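You operate a simulated robot arm through the tools that you are given. There is no shell and no other tool.

Carry out the task below with a simulated two-armed robot. There is one attempt and no reset: what you move stays moved.

## Task
Print the wave stamp in black on the grey card; scrub it clean.
Fine: cap the pad, mist the black scrub pad and put the stamp back.

Only the result counts: the job must be done as asked and must still hold three seconds after the hand-in. Knocking over, shifting, dropping, spilling or breaking anything else fails it. A push-on lid holds only when it is set on centred and level and pressed home; a screw cap is set on level and turned clockwise until tight.

## Robot
Two 7-joint arms with two-finger parallel grippers on one trunk that stands fixed in place. Base frame: the origin is at the foot of the trunk, x ahead of it, y to its left, z up. Units: cm, degrees, N and s.
The left shoulder is at [2, 17, 122], the right one opposite. With the tool pointing down near the work surface each hand reaches from about 10 to 64 cm from the base axis, measured 20 degrees to its own side. Payload 3.8 kg a hand.
The tool frame of a hand sits at the grasp point between the pads (the TCP): z along the fingers, y along the line on which they close. The tips reach 3 cm beyond it. The gripper opens to 11 cm. The fingers are 2 cm wide and 1 cm thick; the gripper's body (4.8 by 11.2 cm) begins 5.5 cm behind the TCP.
Orientation is that of the tool frame in the base frame, as a unit quaternion [x, y, z, w]. With the fingers straight down and closing along the base's y, the tool's x points along the base's -x, its y along +y and its z along -z.

## Interface
- The arms move only by the tool apply_moves. It takes "left_deltas", "right_deltas" or both (then of equal length, played together; a hand with none holds still); each is a list of rows, each an object (a shift or turn left out is 0, a gripper value left out holds the last) with "rot": the turn, a rotation vector about the tool's x, y, z in units of 5 degrees (1.0 is 5 degrees), a list of three; "travel": the shift along the tool's x, y, z in units of 25 mm (1.0 is 25 mm), a list of three; "claw": the finger opening in cm, from 0 to 11. In form: [{"rot": [wx, wy, wz], "travel": [tx, ty, tz], "claw": claw}, ...]. A call has 1 to 20 rows; each row shifts and turns the commanded pose from where the row before left it, along the tool's axes as they then stand. A call with a number of a shift or a turn outside -1 to 1 is refused whole. Rows are played at 5 a second. More than 5 cm and 8.6 degrees between two rows, or a gripper value outside its range, and nothing of the call is played. A pose out of reach is approached as far as the arm can. The call stops where the force on the tool passes 40 N (or 10 N more than at its start, if that is more) or the arm is blocked; 0.2 s more then pass. Each finger travels about 7.2 cm/s and halts on what it meets, pressing with about 29 N; the grip force reading is that of the motor and also rises with nothing between the fingers. The clock runs only during rows and for 0.2 s after the last one: add rows that do not move to give the fingers time. The reply holds the time, the measured pose of the TCP, the force on the tool along the base axes, the opening and the grip force, in the units named above and with some noise, with the torque about the TCP (base axes, N m) and any sound that the robot's microphone picked up, and new pictures: "pictures" is both (left out), scene, wrist or none (wrist: the cameras of the hands that moved).
- Cameras (640 x 400 px; columns grow to the right, rows downward): "scene" is now at [10.18, 5.52, 137.79]; the picture's right is [0.57, -0.82, 0.00], its down [-0.47, -0.32, -0.82] and it looks along [0.68, 0.47, -0.57] (base axes); focal length 367 px, centre (320, 200). "left" rides on the left gripper at [7.2, -1.7, -10.3] in its tool frame; the picture's right is [0.23, 0.97, 0.00], its down [-0.76, 0.18, -0.62] and it looks along [-0.61, 0.14, 0.78] (tool axes); focal length 222 px, centre (320, 200). "right" rides on the right gripper at [7.2, 1.7, -10.3] in its tool frame; the picture's right is [-0.23, 0.97, 0.00], its down [-0.76, -0.18, -0.62] and it looks along [-0.61, -0.14, 0.78] (tool axes); focal length 222 px, centre (320, 200). There is no depth. A picture from a camera that has moved, and an enlarged one, comes with that camera's place and axes in the base frame and with its lens. The place of the scene camera against the robot may be out by one fixed shift of up to 1.8 cm in any direction.
- slide_trunk(by): moves the trunk up (or, below 0, down) by that many cm; the arms and the scene camera ride with it, the base frame stays. It gives what a move gives, with no picture.
- aim_head(pan, tilt): turns the head with the scene camera to pan (to the left, within 80 degrees either way) and tilt (down, from -29 to 69), counted from straight ahead of the robot. It gives what a move gives, and a new picture of the scene camera.
- zoom(camera, box): a new picture of the part [left, top, right, bottom] of that camera's present view, enlarged. No time passes.
- sign_off(): hands the job in; it is judged then, once.

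Nothing tells you positions but the pictures and the camera data. Unless the task says otherwise, let go and move clear before handing in.

The tools are called after "Request:" as name(argument=value, ...) on one line, values as JSON. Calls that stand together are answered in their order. apply_moves: Moves the arms, as the interface text tells. Its arguments: {"type":"object","properties":{"left_deltas":{"type":"array","items":{"type":"object","properties":{"rot":{"type":"array","items":{"type":"number"}},"travel":{"type":"array","items":{"type":"number"}},"claw":{"type":"number"}}}},"right_deltas":{"type":"array","items":{"type":"object","properties":{"rot":{"type":"array","items":{"type":"number"}},"travel":{"type":"array","items":{"type":"number"}},"claw":{"type":"number"}}}},"pictures":{"type":"string","enum":["both","scene","wrist","none"]}},"required":[]} The other tools are called the same way: slide_trunk (by) moves the trunk up or down; aim_head (pan, tilt) turns the head that bears the scene camera; zoom (camera, box) takes an enlarged picture of a part of a camera's view; sign_off () hands the job in.

At the start:

```text
time_s: 0.0
left_position: [31.75, 47.06, 114.75]
left_orientation: [0.0, 1.0, 0.0, 0.0]
left_force: [-0.6, -0.3, 0.0]
left_moment: [0.03, 0.01, -0.01]
left_width: 11.01
left_gripper_force: 0.1
right_position: [42.04, 2.7, 110.58]
right_orientation: [-0.001, 1.0, 0.0, 0.0]
right_force: [-0.5, 0.3, 0.1]
right_moment: [0.0, -0.02, -0.01]
right_width: 10.99
right_gripper_force: 0.0
trunk travel left (down, up): [-31.6, 25.4]
head pan, tilt (commanded): [34.5, 34.7]
```

scene: 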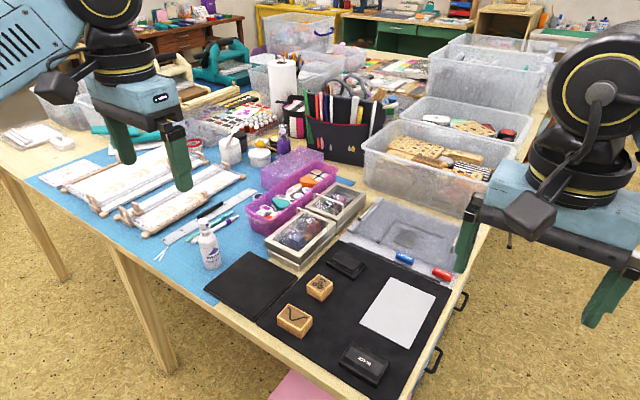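
right: 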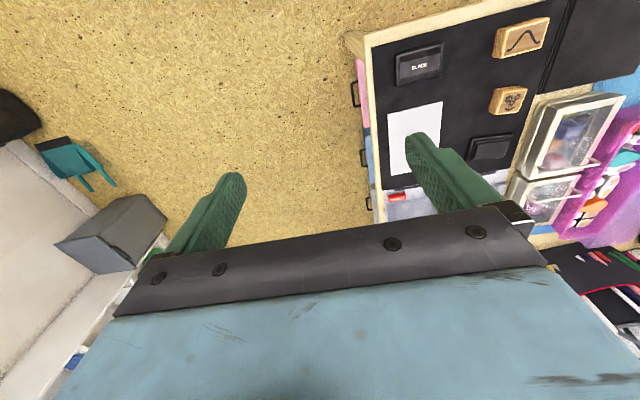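
left: 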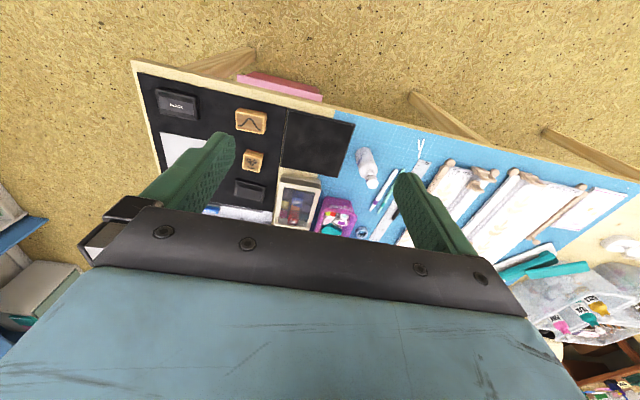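

I see a table with a black mat carrying a grey-white card, two wooden stamps, a box labelled BLACK, a dark box (perhaps the scrub pad) and a white spray bottle nearby. I'll zoom in to identify everything before moving.

Request:
zoom(camera="scene", box=[200, 220, 360, 320])

Request:
zoom(camera="scene", box=[300, 230, 480, 400])

Request:
zoom(camera="right", box=[340, 0, 640, 220])

Request:
zoom(camera="left", box=[120, 50, 440, 250])

```text
4.00 times, centred on (280, 270) of scene
camera zoom: at [10.18, 5.52, 137.79], right [0.57, -0.82, 0.0], down [-0.47, -0.32, -0.82], along [0.68, 0.47, -0.57], focal length 1468 px, centre (480, -80)
```

zoom: 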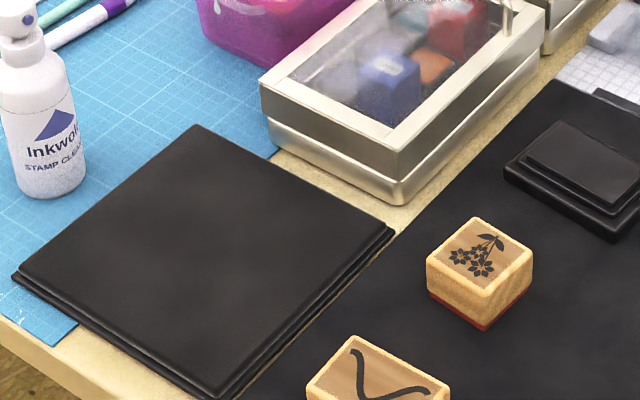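

```text
2.35 times, centred on (390, 315) of scene
camera zoom: at [10.18, 5.52, 137.79], right [0.57, -0.82, 0.0], down [-0.47, -0.32, -0.82], along [0.68, 0.47, -0.57], focal length 864 px, centre (155, -71)
```

zoom: 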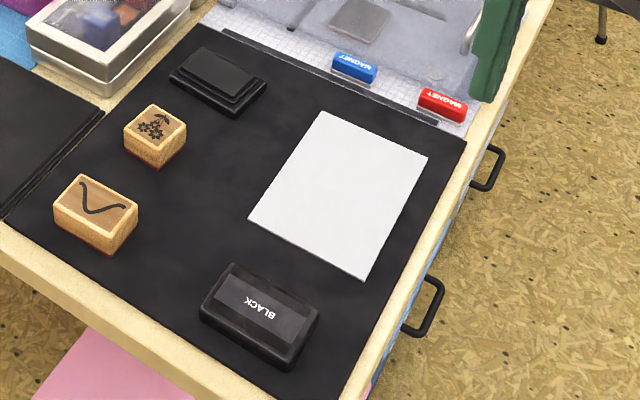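

```text
1.82 times, centred on (490, 110) of right
camera zoom: at [34.88, 4.35, 120.82], right [0.23, 0.97, 0.0], down [0.76, -0.18, 0.62], along [0.61, -0.14, -0.78], focal length 404 px, centre (11, 364)
```

zoom: 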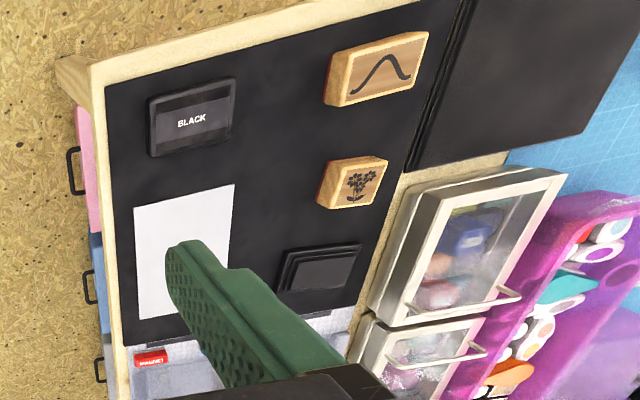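

```text
2.00 times, centred on (280, 150) of left
camera zoom: at [24.55, 45.41, 125.06], right [-0.23, 0.97, 0.0], down [0.76, 0.18, 0.62], along [0.61, 0.14, -0.78], focal length 444 px, centre (400, 300)
```

zoom: 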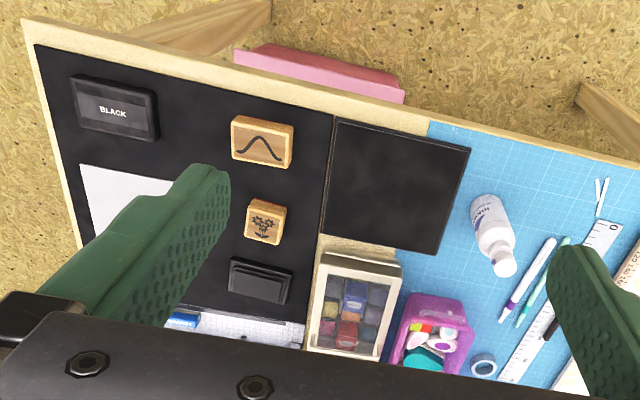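

The wave stamp looks to be near (44, 35), a black-labelled case near (44, 20), a second dark pad near (63, 35), the card near (59, 20), a large dark square near (46, 50) and the cleaner bottle near (46, 61). I'll zoom further to learn which is the pad, which is the lid and how the bottle sprays.

Request:
zoom(camera="scene", box=[320, 235, 380, 290])

Request:
zoom(camera="scene", box=[325, 330, 405, 395])

Request:
zoom(camera="scene", box=[180, 205, 240, 275])

Request:
zoom(camera="scene", box=[150, 100, 300, 260])

Request:
zoom(camera="scene", box=[250, 120, 480, 280])

```text
7.27 times, centred on (350, 262) of scene
camera zoom: at [10.18, 5.52, 137.79], right [0.57, -0.82, 0.0], down [-0.47, -0.32, -0.82], along [0.68, 0.47, -0.57], focal length 2669 px, centre (102, -254)
```

zoom: 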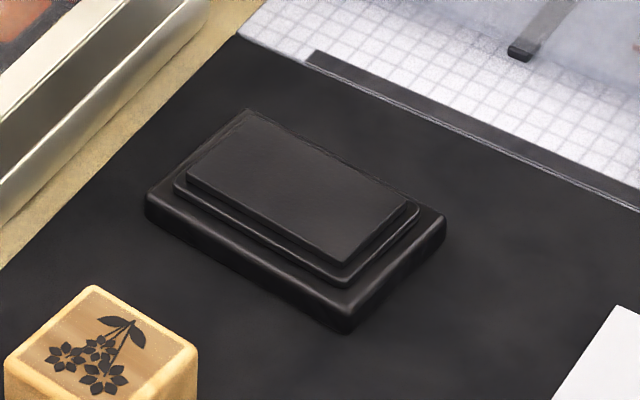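

```text
6.15 times, centred on (365, 362) of scene
camera zoom: at [10.18, 5.52, 137.79], right [0.57, -0.82, 0.0], down [-0.47, -0.32, -0.82], along [0.68, 0.47, -0.57], focal length 2258 px, centre (43, -800)
```

zoom: 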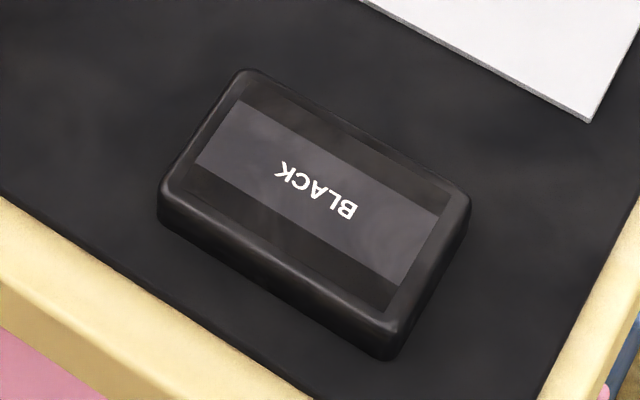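

```text
5.71 times, centred on (210, 240) of scene
camera zoom: at [10.18, 5.52, 137.79], right [0.57, -0.82, 0.0], down [-0.47, -0.32, -0.82], along [0.68, 0.47, -0.57], focal length 2097 px, centre (949, -29)
```

zoom: 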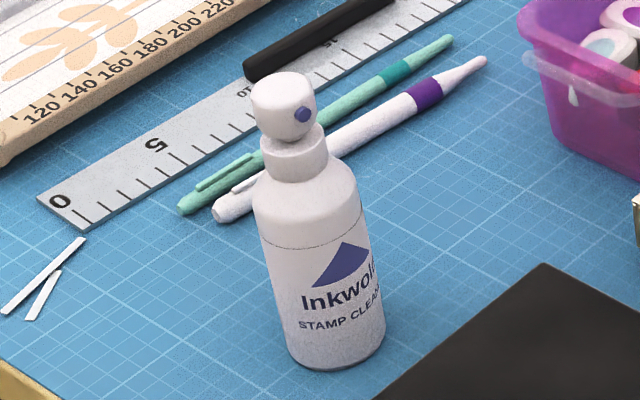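

```text
2.50 times, centred on (225, 180) of scene
camera zoom: at [10.18, 5.52, 137.79], right [0.57, -0.82, 0.0], down [-0.47, -0.32, -0.82], along [0.68, 0.47, -0.57], focal length 917 px, centre (558, 250)
```

zoom: 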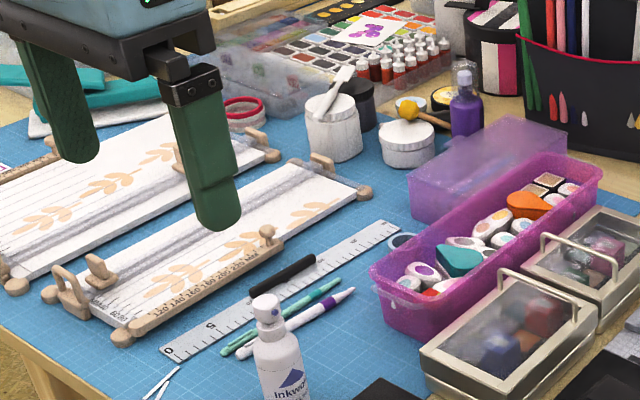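

```text
2.50 times, centred on (365, 200) of scene
camera zoom: at [10.18, 5.52, 137.79], right [0.57, -0.82, 0.0], down [-0.47, -0.32, -0.82], along [0.68, 0.47, -0.57], focal length 917 px, centre (208, 200)
```

zoom: 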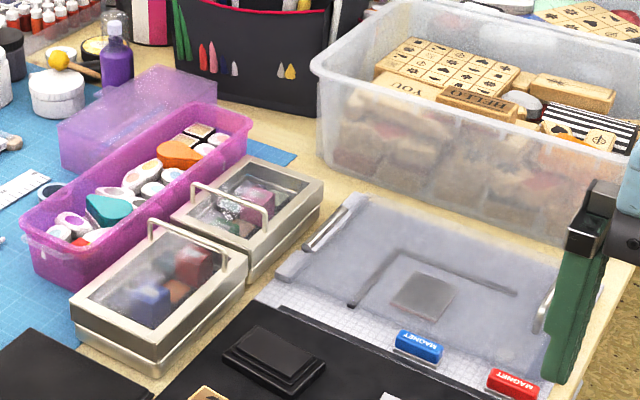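

The second dark object is the open black ink pad (felt raised on a flanged base), the "BLACK" piece is its lid, the large dark square is likely the scrub pad, and the white Inkwolf bottle has a push-down spray head with the nozzle facing roughly -y. I'll bring the left wrist camera closer to the stamps to measure.

Request:
apply_moves(left_deltas=[{"travel": [0.2, -0.9, 0.6], "claw": 11}, {"travel": [0.2, -0.9, 0.6]}, {"travel": [0.2, -0.9, 0.6]}, {"travel": [0.2, -0.9, 0.6]}, {"travel": [0, 0, 0.6]}, {"travel": [0, 0, 0.6]}, {"travel": [0, 0, 0]}], pictures="both")

```text
time_s: 1.6
left_position: [29.85, 37.97, 105.65]
left_orientation: [0.0, 1.0, -0.001, 0.0]
left_force: [-0.2, -0.5, -0.2]
left_moment: [0.03, 0.02, -0.01]
left_width: 10.99
left_gripper_force: 0.0
right_position: [42.0, 2.69, 110.54]
right_orientation: [0.0, 1.0, -0.001, 0.0]
right_force: [-0.6, 0.1, -0.7]
right_moment: [-0.02, -0.03, -0.02]
right_width: 10.99
right_gripper_force: 0.1
trunk travel left (down, up): [-31.6, 25.4]
head pan, tilt (commanded): [34.5, 34.7]
camera scene: at [10.17, 5.52, 137.79], right [0.57, -0.82, 0.0], down [-0.47, -0.32, -0.82], along [0.68, 0.47, -0.57], focal length 367 px, centre (320, 200)
camera left: at [22.57, 36.38, 116.02], right [-0.23, 0.97, 0.0], down [0.76, 0.18, 0.62], along [0.61, 0.14, -0.78], focal length 222 px, centre (320, 200)
```

scene: 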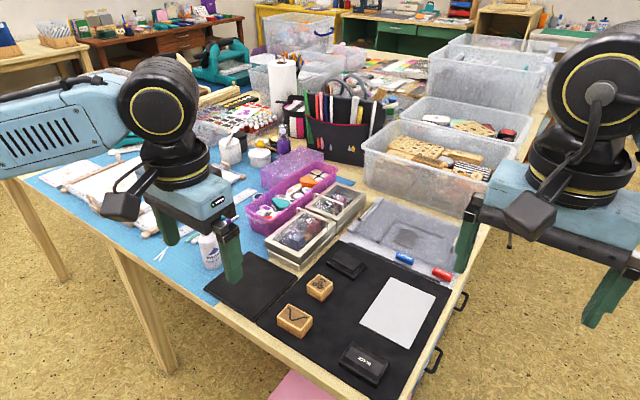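
left: 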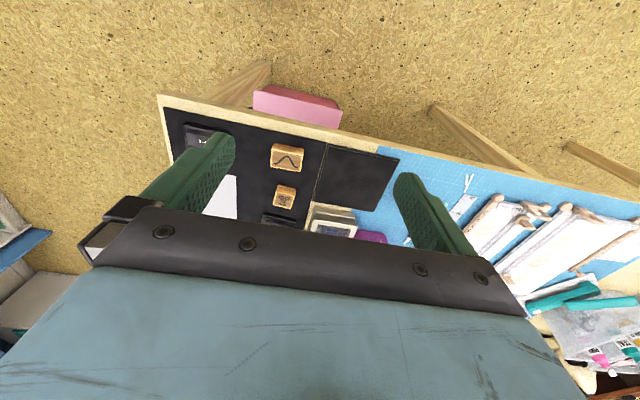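

I'm closer now and the stamps are visible between the fingers. I'll zoom on the stamps, scrub pad and lid to triangulate.

Request:
zoom(camera="left", box=[230, 120, 350, 220])

Request:
zoom(camera="left", box=[300, 130, 420, 230])

Request:
zoom(camera="right", box=[460, 0, 600, 100])

```text
4.00 times, centred on (290, 170) of left
camera zoom: at [22.57, 36.38, 116.02], right [-0.23, 0.97, 0.0], down [0.76, 0.18, 0.62], along [0.61, 0.14, -0.78], focal length 888 px, centre (440, 320)
```

zoom: 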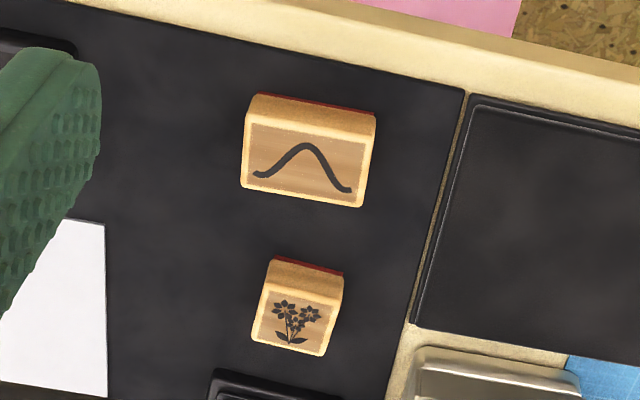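

```text
4.00 times, centred on (360, 180) of left
camera zoom: at [22.57, 36.38, 116.02], right [-0.23, 0.97, 0.0], down [0.76, 0.18, 0.62], along [0.61, 0.14, -0.78], focal length 888 px, centre (160, 280)
```

zoom: 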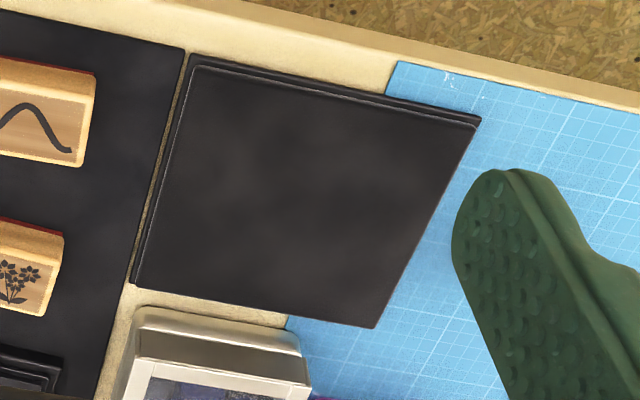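

```text
4.00 times, centred on (530, 50) of right
camera zoom: at [34.87, 4.35, 120.82], right [0.23, 0.97, 0.0], down [0.76, -0.18, 0.62], along [0.61, -0.14, -0.78], focal length 888 px, centre (-520, 800)
```

zoom: 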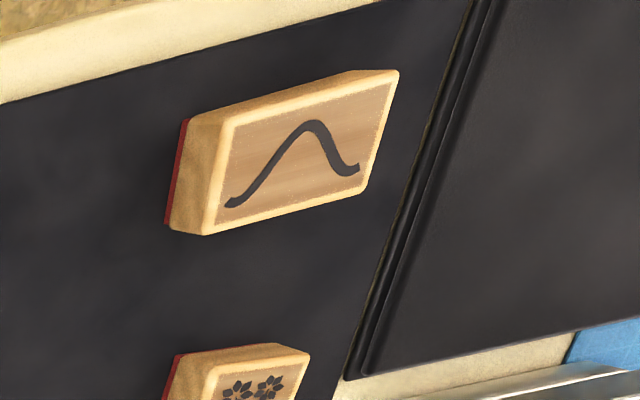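

The wave stamp spans about x 42.5–46.3, y 32.0–37.9, top at z ≈ 78 on a mat at z ≈ 75.1, turned about 3°. Next I'll move the left hand high above the far side to measure the ink pad and card and to test reach.

Request:
apply_moves(left_deltas=[{"travel": [-1, -0.1, 0.3]}, {"travel": [-1, -0.1, 0.3]}, {"travel": [-1, -0.1, 0.3]}, {"travel": [-1, -0.1, 0.3]}, {"travel": [-1, -0.1, 0.3]}, {"travel": [-1, -0.1, 0.3]}, {"travel": [-1, -0.1, 0.3]}, {"travel": [-1, -0.1, 0.3]}, {"travel": [-1, 0, 0.3]}, {"travel": [-1, 0, 0.3]}, {"travel": [-1, 0, 0]}, {"travel": [0, 0, 0]}], pictures="both")

```text
time_s: 4.2
left_position: [57.14, 36.13, 98.2]
left_orientation: [0.0, 1.0, 0.0, 0.0]
left_force: [0.1, 0.1, 0.1]
left_moment: [0.03, 0.03, -0.01]
left_width: 10.99
left_gripper_force: 0.0
right_position: [42.09, 2.81, 110.59]
right_orientation: [0.0, 1.0, 0.0, 0.0]
right_force: [-0.2, 0.6, 0.6]
right_moment: [-0.01, 0.0, 0.0]
right_width: 10.98
right_gripper_force: 0.0
trunk travel left (down, up): [-31.6, 25.4]
head pan, tilt (commanded): [34.5, 34.7]
camera scene: at [10.16, 5.54, 137.79], right [0.57, -0.82, 0.0], down [-0.47, -0.32, -0.82], along [0.68, 0.47, -0.57], focal length 367 px, centre (320, 200)
camera left: at [49.93, 34.48, 108.51], right [-0.23, 0.97, 0.0], down [0.76, 0.18, 0.62], along [0.61, 0.14, -0.78], focal length 222 px, centre (320, 200)
```

scene: 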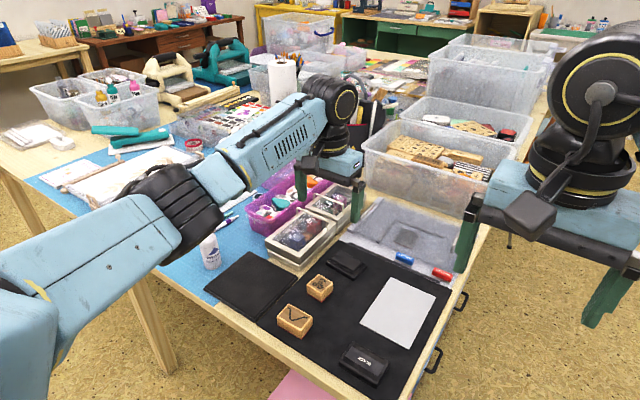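
left: 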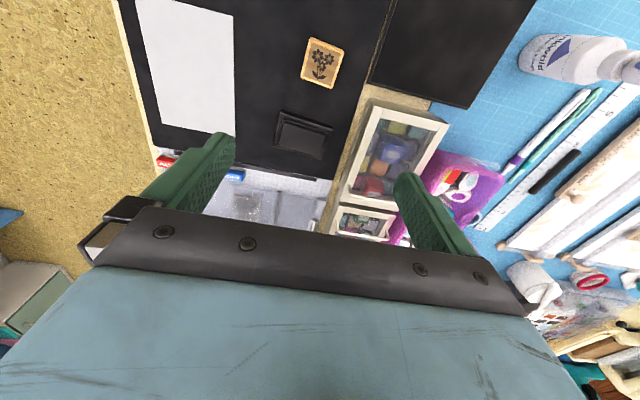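

Reach is fine here. Zooming on the ink pad, the card and the bottle from this overhead view.

Request:
zoom(camera="left", box=[240, 90, 360, 190])

Request:
zoom(camera="left", box=[110, 0, 290, 170])

Request:
zoom(camera="left", box=[370, 0, 640, 170])

Request:
zoom(camera="scene", box=[200, 220, 360, 320])

```text
4.00 times, centred on (300, 140) of left
camera zoom: at [49.93, 34.48, 108.51], right [-0.23, 0.97, 0.0], down [0.76, 0.18, 0.62], along [0.61, 0.14, -0.78], focal length 888 px, centre (400, 440)
```

zoom: 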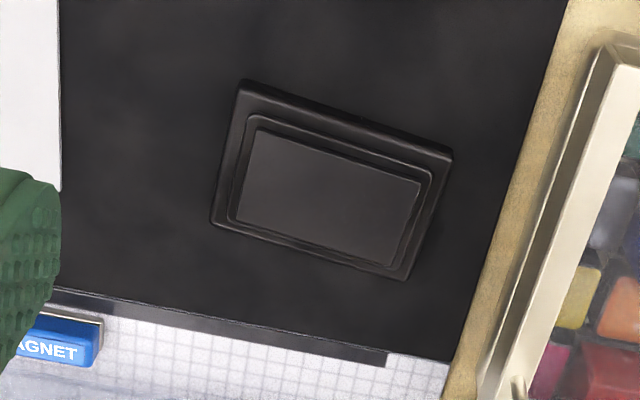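

```text
2.35 times, centred on (200, 85) of left
camera zoom: at [49.93, 34.48, 108.51], right [-0.23, 0.97, 0.0], down [0.76, 0.18, 0.62], along [0.61, 0.14, -0.78], focal length 523 px, centre (602, 471)
```

zoom: 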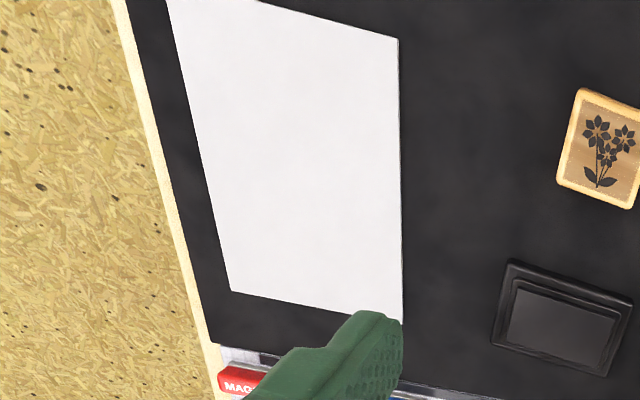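

```text
2.35 times, centred on (505, 85) of left
camera zoom: at [49.93, 34.48, 108.51], right [-0.23, 0.97, 0.0], down [0.76, 0.18, 0.62], along [0.61, 0.14, -0.78], focal length 523 px, centre (-115, 471)
```

zoom: 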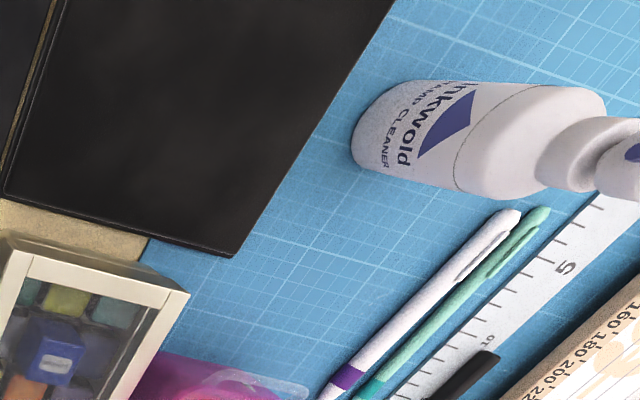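

```text
4.00 times, centred on (280, 270) of scene
camera zoom: at [10.16, 5.54, 137.79], right [0.57, -0.82, 0.0], down [-0.47, -0.32, -0.82], along [0.68, 0.47, -0.57], focal length 1468 px, centre (480, -80)
```

zoom: 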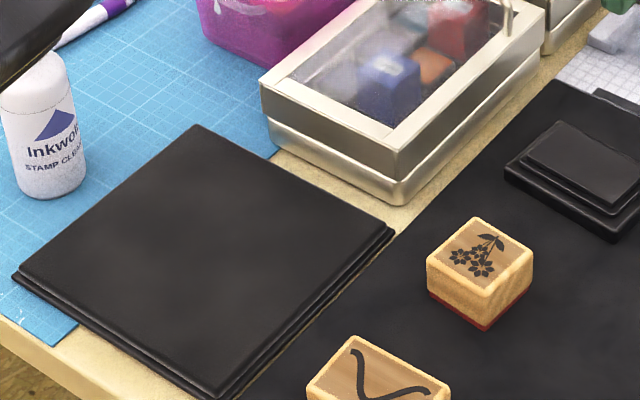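

Now measured: ink felt centred about (64.0, 35.0) turned ≈ -4.4°, card spanning x 51.7–67, y 14–24.7, scrub pad x 40–54.5, y 42–57.2, bottle near (46.5, 61.5) about 14 cm tall. I'll mist first (hands free), so I bring the left hand back to view the bottle and lower the trunk for reach.

Request:
apply_moves(left_deltas=[{"travel": [0.9, 0.5, -0.5]}, {"travel": [0.9, 0.5, -0.5]}, {"travel": [0.9, 0.7, -0.5]}, {"travel": [0.9, 0.8, -0.5]}, {"travel": [0.9, 0.8, -0.5]}, {"travel": [0.9, 0.8, -0.5]}, {"travel": [0.9, 0.8, -0.5]}, {"travel": [0.9, 0.8, -0.5]}, {"travel": [0.9, 0.8, -0.5]}, {"travel": [0.9, 0.8, -0.5]}, {"travel": [0.9, 0.8, 0]}, {"travel": [0.9, 0.7, 0]}, {"travel": [0, 0, 0]}], pictures="wrist")

Request:
slide_trunk(by=-15)

Request:
aim_head(pan=40, tilt=35)

```text
time_s: 7.0
left_position: [30.4, 58.0, 110.8]
left_orientation: [0.0, 1.0, -0.001, 0.0]
left_force: [0.0, 0.1, 0.2]
left_moment: [0.0, 0.04, 0.0]
left_width: 10.99
left_gripper_force: 0.2
right_position: [42.08, 2.66, 110.46]
right_orientation: [0.001, 1.0, 0.001, 0.0]
right_force: [-0.4, 0.1, -0.3]
right_moment: [-0.02, -0.02, -0.02]
right_width: 11.01
right_gripper_force: 0.0
trunk travel left (down, up): [-31.6, 25.4]
head pan, tilt (commanded): [34.5, 34.7]
camera left: at [23.21, 56.33, 121.28], right [-0.23, 0.97, 0.0], down [0.76, 0.18, 0.62], along [0.61, 0.14, -0.78], focal length 222 px, centre (320, 200)
```

left: 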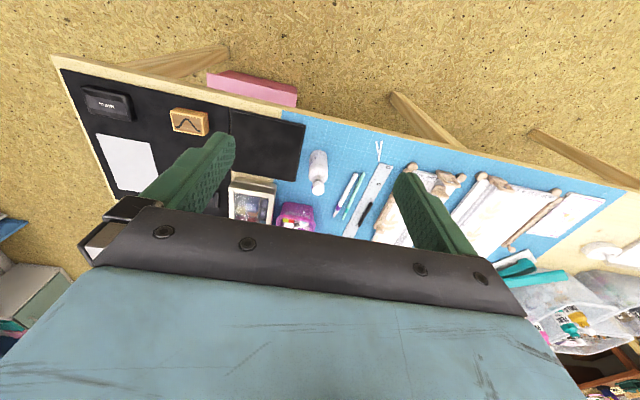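

```text
time_s: 8.8
left_position: [30.38, 58.01, 96.03]
left_orientation: [0.0, 1.0, 0.0, -0.001]
left_force: [-0.2, 0.4, 0.4]
left_moment: [0.01, 0.01, -0.03]
left_width: 10.99
left_gripper_force: 0.1
right_position: [42.2, 2.78, 95.6]
right_orientation: [0.0, 1.0, 0.001, 0.001]
right_force: [1.2, 0.0, -0.2]
right_moment: [-0.01, 0.03, 0.0]
right_width: 11.0
right_gripper_force: 0.0
trunk travel left (down, up): [-16.6, 40.4]
head pan, tilt (commanded): [34.5, 34.7]
```

```text
time_s: 9.4
left_position: [30.46, 57.96, 95.9]
left_orientation: [0.0, 1.0, 0.001, 0.0]
left_force: [0.6, -0.3, 0.4]
left_moment: [-0.02, -0.02, 0.01]
left_width: 11.02
left_gripper_force: 0.0
right_position: [42.06, 2.76, 95.49]
right_orientation: [0.0, 1.0, 0.0, 0.0]
right_force: [0.5, -1.1, 0.9]
right_moment: [-0.02, 0.01, 0.0]
right_width: 10.99
right_gripper_force: 0.0
trunk travel left (down, up): [-16.6, 40.4]
head pan, tilt (commanded): [40.0, 35.0]
camera scene: at [9.66, 6.18, 122.74], right [0.64, -0.77, 0.0], down [-0.44, -0.37, -0.82], along [0.63, 0.53, -0.57], focal length 367 px, centre (320, 200)
```

scene: 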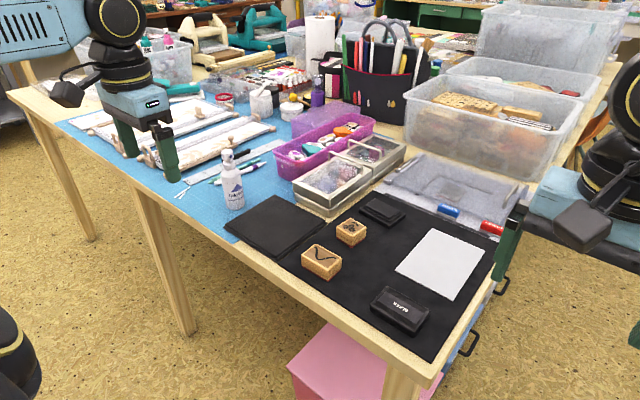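

The trunk is lowered and the left hand waits in front of the bottle. I zoom on the bottle and scrub pad from both cameras.

Request:
zoom(camera="left", box=[230, 110, 390, 230])

Request:
zoom(camera="scene", box=[200, 140, 280, 220])

Request:
zoom(camera="scene", box=[215, 190, 335, 270])

```text
3.33 times, centred on (310, 170) of left
camera zoom: at [23.21, 56.33, 106.31], right [-0.23, 0.97, 0.0], down [0.76, 0.18, 0.62], along [0.61, 0.14, -0.78], focal length 740 px, centre (353, 300)
```

zoom: 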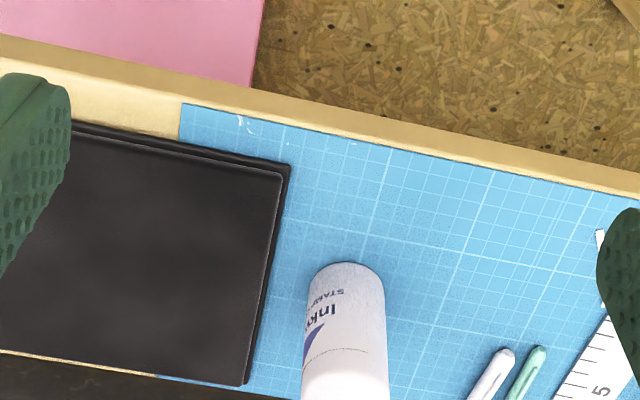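

```text
5.00 times, centred on (240, 180) of scene
camera zoom: at [9.66, 6.18, 122.74], right [0.64, -0.77, 0.0], down [-0.44, -0.37, -0.82], along [0.63, 0.53, -0.57], focal length 1835 px, centre (720, 300)
```

zoom: 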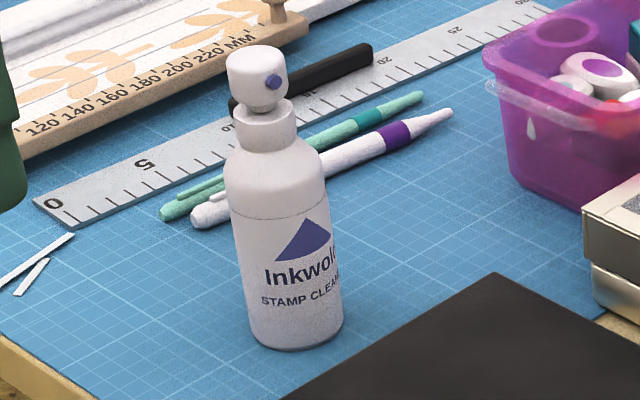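

```text
5.00 times, centred on (275, 230) of scene
camera zoom: at [9.66, 6.18, 122.74], right [0.64, -0.77, 0.0], down [-0.44, -0.37, -0.82], along [0.63, 0.53, -0.57], focal length 1835 px, centre (545, 50)
```

zoom: 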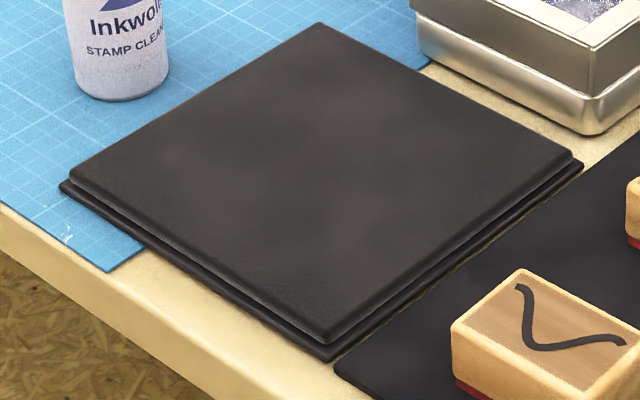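

The scrub pad is a fabric square on a thin base; the bottle stands about (47.3, 61.8) with its nozzle facing roughly -y, and the table's near edge is at x ≈ 37.7. I'll tilt the left tool forward by 55° and come down in front of the bottle.

Request:
apply_moves(left_deltas=[{"rot": [0, -1, 0], "claw": 7.4}, {"rot": [0, -1, 0]}, {"rot": [0, -1, 0]}, {"rot": [0, -1, 0]}, {"rot": [0, -1, 0]}, {"rot": [0, -1, 0]}, {"rot": [0, -1, 0]}, {"rot": [0, -1, 0]}, {"rot": [0, -1, 0]}, {"rot": [0, -1, 0]}, {"rot": [0, -1, 0]}, {"travel": [0, 0, 0]}], pictures="both")

```text
time_s: 12.0
left_position: [30.48, 58.12, 95.95]
left_orientation: [0.0, 0.887, 0.0, 0.462]
left_force: [-0.2, 0.3, 1.1]
left_moment: [-0.01, 0.0, 0.02]
left_width: 7.41
left_gripper_force: 0.1
right_position: [42.03, 2.65, 95.56]
right_orientation: [0.0, 1.0, 0.0, 0.0]
right_force: [-0.1, -0.2, 0.4]
right_moment: [0.03, 0.01, -0.02]
right_width: 11.01
right_gripper_force: 0.1
trunk travel left (down, up): [-16.6, 40.4]
head pan, tilt (commanded): [40.0, 35.0]
camera scene: at [9.65, 6.18, 122.74], right [0.64, -0.77, 0.0], down [-0.44, -0.37, -0.82], along [0.63, 0.53, -0.57], focal length 367 px, centre (320, 200)
camera left: at [17.85, 56.4, 95.93], right [-0.13, 0.97, -0.19], down [-0.07, 0.18, 0.98], along [0.99, 0.14, 0.05], focal length 222 px, centre (320, 200)
```

scene: 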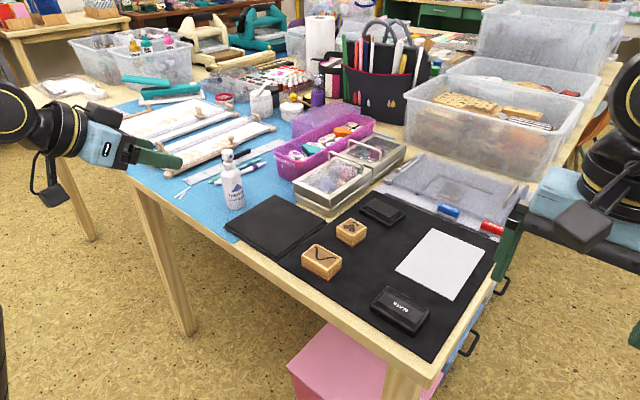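
left: 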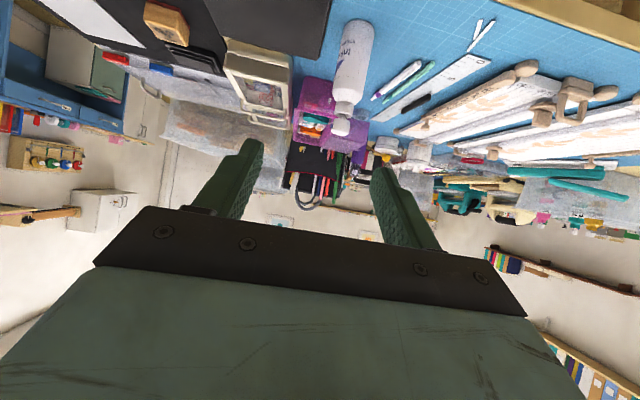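

The tilt worked. I'll zoom the wrist view to pin down the bottle axis before descending.

Request:
zoom(camera="left", box=[290, 0, 420, 150])

```text
2.67 times, centred on (355, 75) of left
camera zoom: at [17.85, 56.4, 95.93], right [-0.13, 0.97, -0.19], down [-0.07, 0.18, 0.98], along [0.99, 0.14, 0.05], focal length 592 px, centre (227, 533)
```

zoom: 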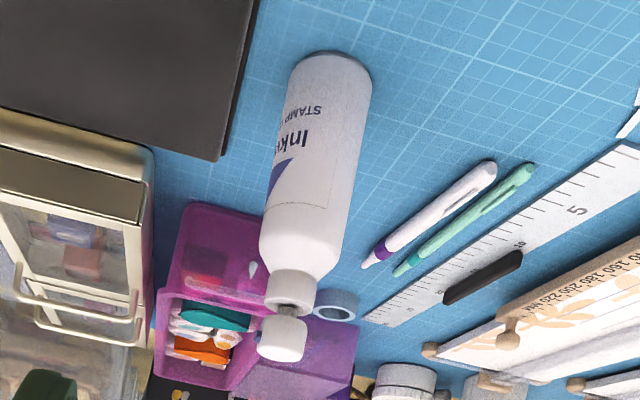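

The bottle axis is at about (47.4, 61.7), radius ≈ 2.1. I'll descend in front of it, then look before sliding the open fingers around it.

Request:
apply_moves(left_deltas=[{"travel": [0.633, 0.24, 0.973]}, {"travel": [0.633, 0.24, 0.973]}, {"travel": [0.633, 0.24, 0.973]}, {"travel": [0.633, 0.24, 0.973]}, {"travel": [0.633, 0.24, 0.973]}, {"travel": [0.633, 0.24, 0.973]}, {"travel": [0, 0, 0]}], pictures="both")

```text
time_s: 13.6
left_position: [37.04, 61.52, 79.69]
left_orientation: [-0.001, 0.887, 0.001, 0.461]
left_force: [0.3, 0.1, 0.7]
left_moment: [0.03, 0.04, -0.02]
left_width: 7.4
left_gripper_force: 0.1
right_position: [42.13, 2.69, 95.47]
right_orientation: [0.001, 1.0, -0.001, 0.0]
right_force: [0.1, -0.1, 0.6]
right_moment: [0.0, 0.01, 0.01]
right_width: 10.98
right_gripper_force: 0.0
trunk travel left (down, up): [-16.6, 40.4]
head pan, tilt (commanded): [40.0, 35.0]
camera scene: at [9.66, 6.18, 122.74], right [0.64, -0.77, 0.0], down [-0.44, -0.37, -0.82], along [0.63, 0.53, -0.57], focal length 367 px, centre (320, 200)
camera left: at [24.41, 59.97, 79.79], right [-0.13, 0.97, -0.19], down [-0.07, 0.18, 0.98], along [0.99, 0.14, 0.05], focal length 222 px, centre (320, 200)
```

scene: 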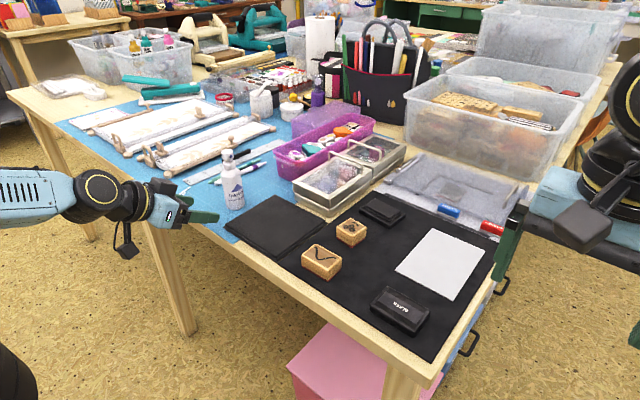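
left: 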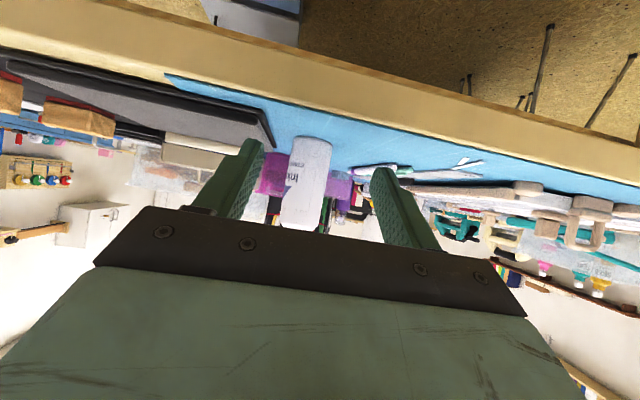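

The bottle is centred between the fingers. I slide forward to straddle it without closing yet.

Request:
apply_moves(left_deltas=[{"travel": [-0.4776, 0.06, 0.6816]}, {"travel": [-0.4776, 0, 0.6816]}, {"travel": [-0.4776, 0, 0.6816]}, {"travel": [-0.4776, 0, 0.6816]}, {"travel": [-0.4776, 0, 0.6816]}, {"travel": [0, 0, 0]}], pictures="both")

```text
time_s: 15.0
left_position: [47.25, 61.91, 79.88]
left_orientation: [0.0, 0.887, 0.0, 0.462]
left_force: [-0.8, 0.5, -0.8]
left_moment: [0.03, 0.0, 0.04]
left_width: 7.41
left_gripper_force: 0.1
right_position: [42.14, 2.56, 95.54]
right_orientation: [-0.001, 1.0, 0.0, 0.0]
right_force: [-0.6, 0.1, 0.2]
right_moment: [-0.01, -0.01, 0.02]
right_width: 11.0
right_gripper_force: 0.1
trunk travel left (down, up): [-16.6, 40.4]
head pan, tilt (commanded): [40.0, 35.0]
camera scene: at [9.66, 6.17, 122.74], right [0.64, -0.77, 0.0], down [-0.44, -0.37, -0.82], along [0.63, 0.53, -0.57], focal length 367 px, centre (320, 200)
camera left: at [34.69, 60.16, 79.82], right [-0.13, 0.97, -0.19], down [-0.07, 0.18, 0.98], along [0.99, 0.14, 0.05], focal length 222 px, centre (320, 200)
```

scene: 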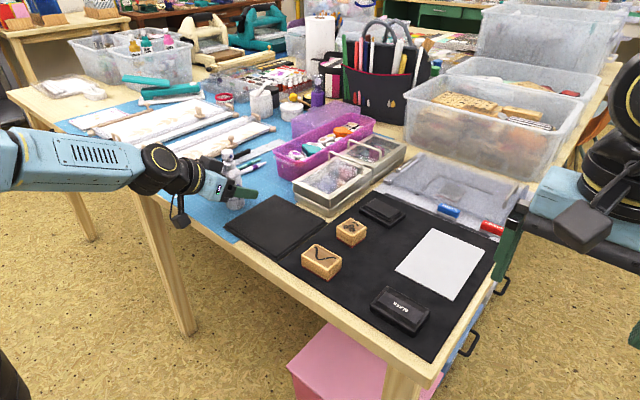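
left: 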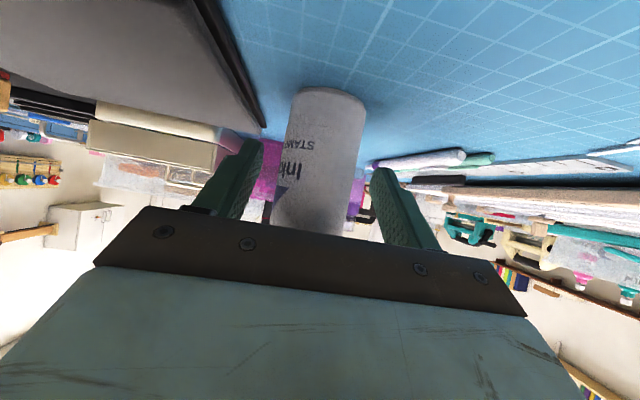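

The fingers now straddle the bottle. I'll zoom to check it is centred before closing.

Request:
zoom(camera="left", box=[200, 70, 440, 230])

Request:
zoom(camera="scene", box=[190, 140, 280, 220])

```text
2.50 times, centred on (320, 150) of left
camera zoom: at [34.69, 60.16, 79.82], right [-0.13, 0.97, -0.19], down [-0.07, 0.18, 0.98], along [0.99, 0.14, 0.05], focal length 555 px, centre (320, 325)
```

zoom: 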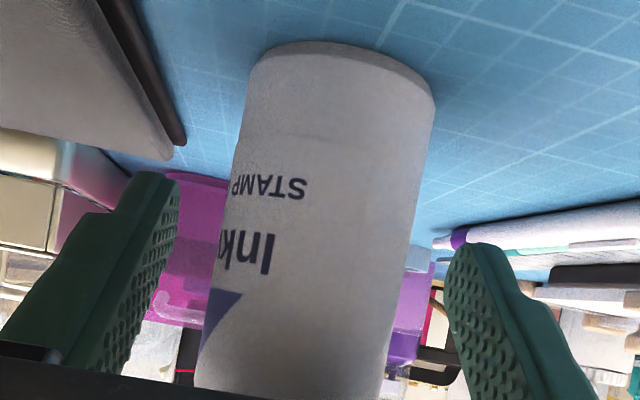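

```text
5.00 times, centred on (235, 180) of scene
camera zoom: at [9.66, 6.17, 122.74], right [0.64, -0.77, 0.0], down [-0.44, -0.37, -0.82], along [0.63, 0.53, -0.57], focal length 1835 px, centre (745, 300)
```

zoom: 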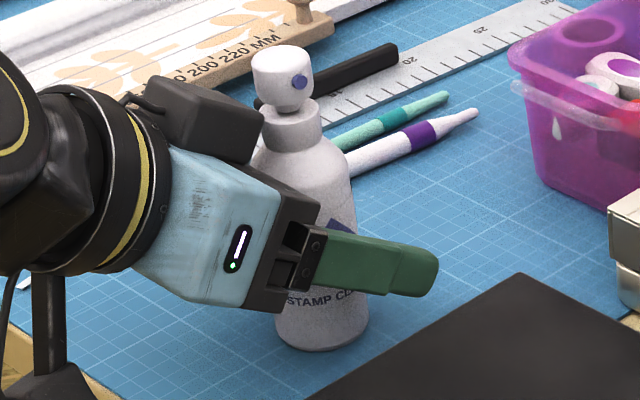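

The bottle is centred between the fingers with no contact. Closing the grip, then checking.

Request:
apply_moves(left_deltas=[{"claw": 2}, {"claw": 2}, {"claw": 2}, {"claw": 2}], pictures="wrist")

```text
time_s: 16.0
left_position: [47.38, 61.85, 79.88]
left_orientation: [0.0, 0.887, 0.0, 0.462]
left_force: [0.8, -2.1, 2.2]
left_moment: [-0.1, -0.05, -0.01]
left_width: 3.88
left_gripper_force: 28.9
right_position: [42.09, 2.7, 95.47]
right_orientation: [0.0, 1.0, 0.0, 0.0]
right_force: [0.9, -0.3, -0.5]
right_moment: [-0.02, 0.0, -0.01]
right_width: 11.0
right_gripper_force: 0.0
trunk travel left (down, up): [-16.6, 40.4]
head pan, tilt (commanded): [40.0, 35.0]
camera left: at [34.68, 60.13, 79.86], right [-0.13, 0.97, -0.19], down [-0.07, 0.18, 0.98], along [0.99, 0.14, 0.05], focal length 222 px, centre (320, 200)
```

left: 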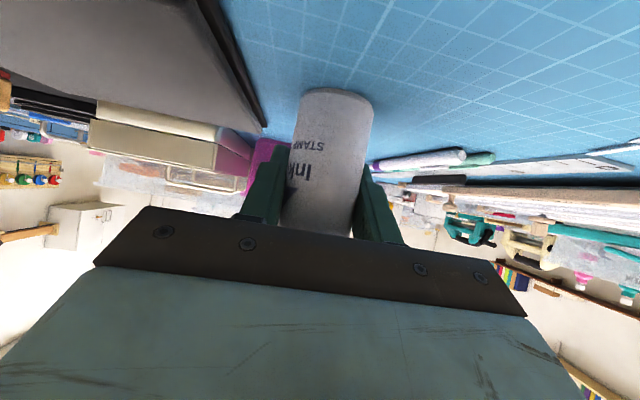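

The bottle is held (width 3.9). I lift it straight up 12 cm.

Request:
apply_moves(left_deltas=[{"travel": [-0.4915, 0, -0.3445]}, {"travel": [-0.4915, 0, -0.3445]}, {"travel": [-0.983, 0, -0.689]}, {"travel": [-0.983, 0, -0.689]}, {"travel": [-0.983, 0, -0.689]}, {"travel": [0, 0, 0]}], pictures="both")

```text
time_s: 17.4
left_position: [47.69, 61.9, 91.56]
left_orientation: [-0.001, 0.887, 0.001, 0.462]
left_force: [-0.3, 0.2, 0.0]
left_moment: [-0.04, 0.02, 0.0]
left_width: 3.87
left_gripper_force: 28.8
right_position: [42.02, 2.72, 95.56]
right_orientation: [0.0, 1.0, 0.0, 0.0]
right_force: [-0.7, -0.2, 0.5]
right_moment: [0.02, 0.0, 0.02]
right_width: 11.0
right_gripper_force: 0.0
trunk travel left (down, up): [-16.6, 40.4]
head pan, tilt (commanded): [40.0, 35.0]
camera scene: at [9.67, 6.19, 122.73], right [0.64, -0.77, 0.0], down [-0.44, -0.37, -0.82], along [0.63, 0.53, -0.57], focal length 367 px, centre (320, 200)
camera left: at [34.93, 60.2, 91.74], right [-0.13, 0.97, -0.19], down [-0.07, 0.18, 0.98], along [0.99, 0.14, 0.05], focal length 222 px, centre (320, 200)
```

scene: 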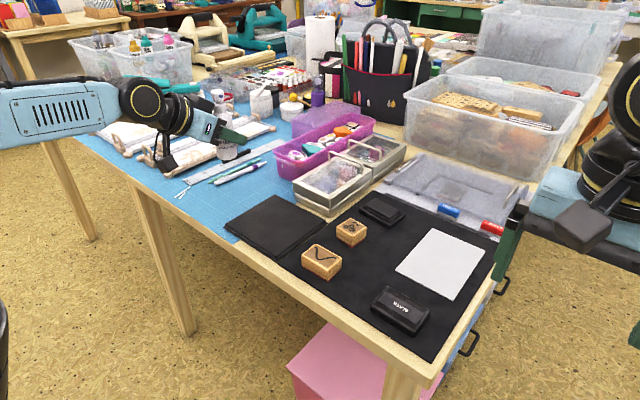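
left: 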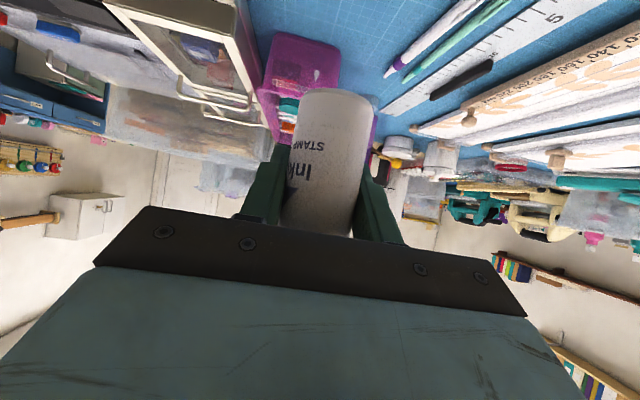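

The bottle came up cleanly. Now I roll it about the base x-axis so the head swings toward -y and the nozzle turns downward; half the turn first.

Request:
apply_moves(left_deltas=[{"rot": [-0.5736, 0, 0.8192]}, {"rot": [-0.5736, 0, 0.8192]}, {"rot": [-0.5736, 0, 0.8192]}, {"rot": [-0.5736, 0, 0.8192]}, {"rot": [-0.5736, 0, 0.8192]}, {"rot": [-0.5736, 0, 0.8192]}, {"rot": [-0.5736, 0, 0.8192]}, {"rot": [-0.5736, 0, 0.8192]}, {"rot": [-0.5736, 0, 0.8192]}, {"travel": [0, 0, 0]}], pictures="both")

```text
time_s: 19.6
left_position: [47.45, 61.71, 91.87]
left_orientation: [0.177, 0.819, 0.34, 0.427]
left_force: [0.3, -0.2, -0.7]
left_moment: [-0.01, 0.0, 0.0]
left_width: 3.85
left_gripper_force: 29.1
right_position: [42.07, 2.75, 95.55]
right_orientation: [-0.001, 1.0, 0.001, 0.0]
right_force: [0.8, -1.1, 0.3]
right_moment: [0.02, 0.01, 0.01]
right_width: 10.97
right_gripper_force: 0.0
trunk travel left (down, up): [-16.6, 40.4]
head pan, tilt (commanded): [40.0, 35.0]
camera scene: at [9.66, 6.19, 122.74], right [0.64, -0.77, 0.0], down [-0.44, -0.37, -0.82], along [0.63, 0.53, -0.57], focal length 367 px, centre (320, 200)
camera left: at [34.71, 60.58, 90.61], right [-0.13, 0.82, 0.56], down [-0.07, -0.57, 0.82], along [0.99, 0.07, 0.13], focal length 222 px, centre (320, 200)
```

scene: 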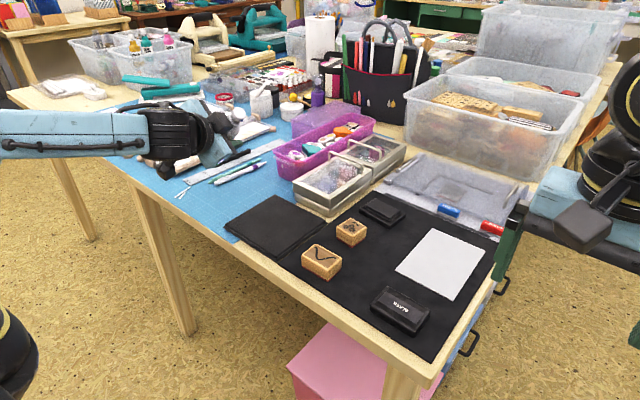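
left: 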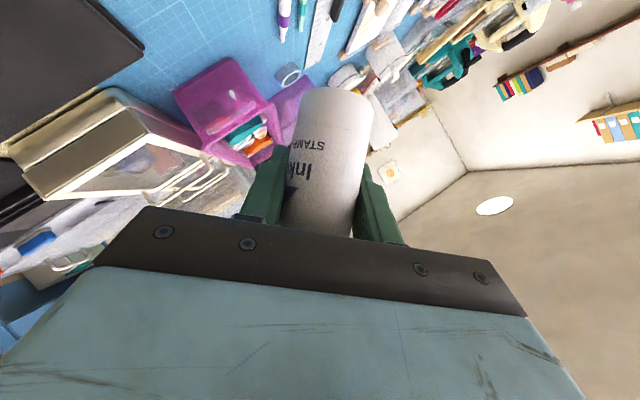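

The half turn worked. Completing the turn now.

Request:
apply_moves(left_deltas=[{"rot": [-0.5736, 0, 0.8192]}, {"rot": [-0.5736, 0, 0.8192]}, {"rot": [-0.5736, 0, 0.8192]}, {"rot": [-0.5736, 0, 0.8192]}, {"rot": [-0.5736, 0, 0.8192]}, {"rot": [-0.5736, 0, 0.8192]}, {"rot": [-0.5736, 0, 0.8192]}, {"rot": [-0.5736, 0, 0.8192]}, {"rot": [-0.5736, 0, 0.8192]}, {"travel": [0, 0, 0]}], pictures="scene")

Request:
zoom(camera="scene", box=[160, 80, 340, 220])

```text
time_s: 21.8
left_position: [47.35, 61.82, 91.71]
left_orientation: [0.326, 0.626, 0.629, 0.326]
left_force: [-0.8, 0.2, -1.5]
left_moment: [-0.02, -0.01, -0.01]
left_width: 3.88
left_gripper_force: 29.2
right_position: [42.08, 2.68, 95.48]
right_orientation: [0.0, 1.0, 0.0, 0.0]
right_force: [1.1, -0.1, -1.0]
right_moment: [0.03, -0.01, -0.01]
right_width: 10.98
right_gripper_force: 0.1
trunk travel left (down, up): [-16.6, 40.4]
head pan, tilt (commanded): [40.0, 35.0]
camera scene: at [9.66, 6.19, 122.74], right [0.64, -0.77, 0.0], down [-0.44, -0.37, -0.82], along [0.63, 0.53, -0.57], focal length 367 px, centre (320, 200)
```

scene: 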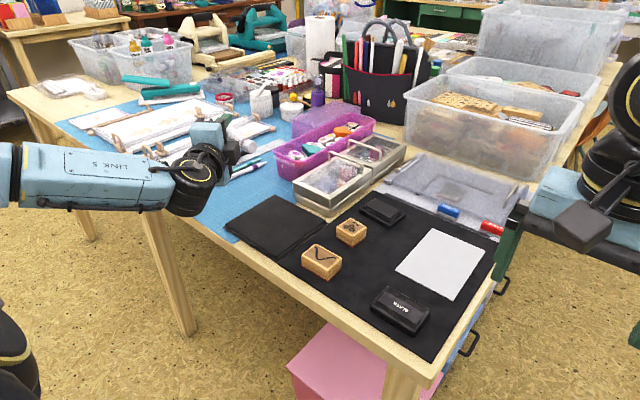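

```text
2.86 times, centred on (250, 150) of scene
camera zoom: at [9.66, 6.19, 122.74], right [0.64, -0.77, 0.0], down [-0.44, -0.37, -0.82], along [0.63, 0.53, -0.57], focal length 1048 px, centre (520, 343)
```

zoom: 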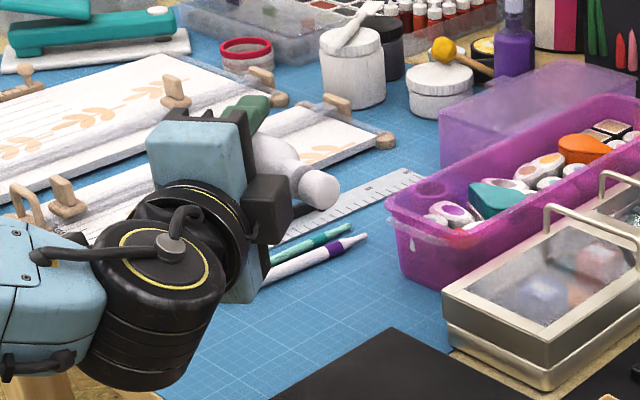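

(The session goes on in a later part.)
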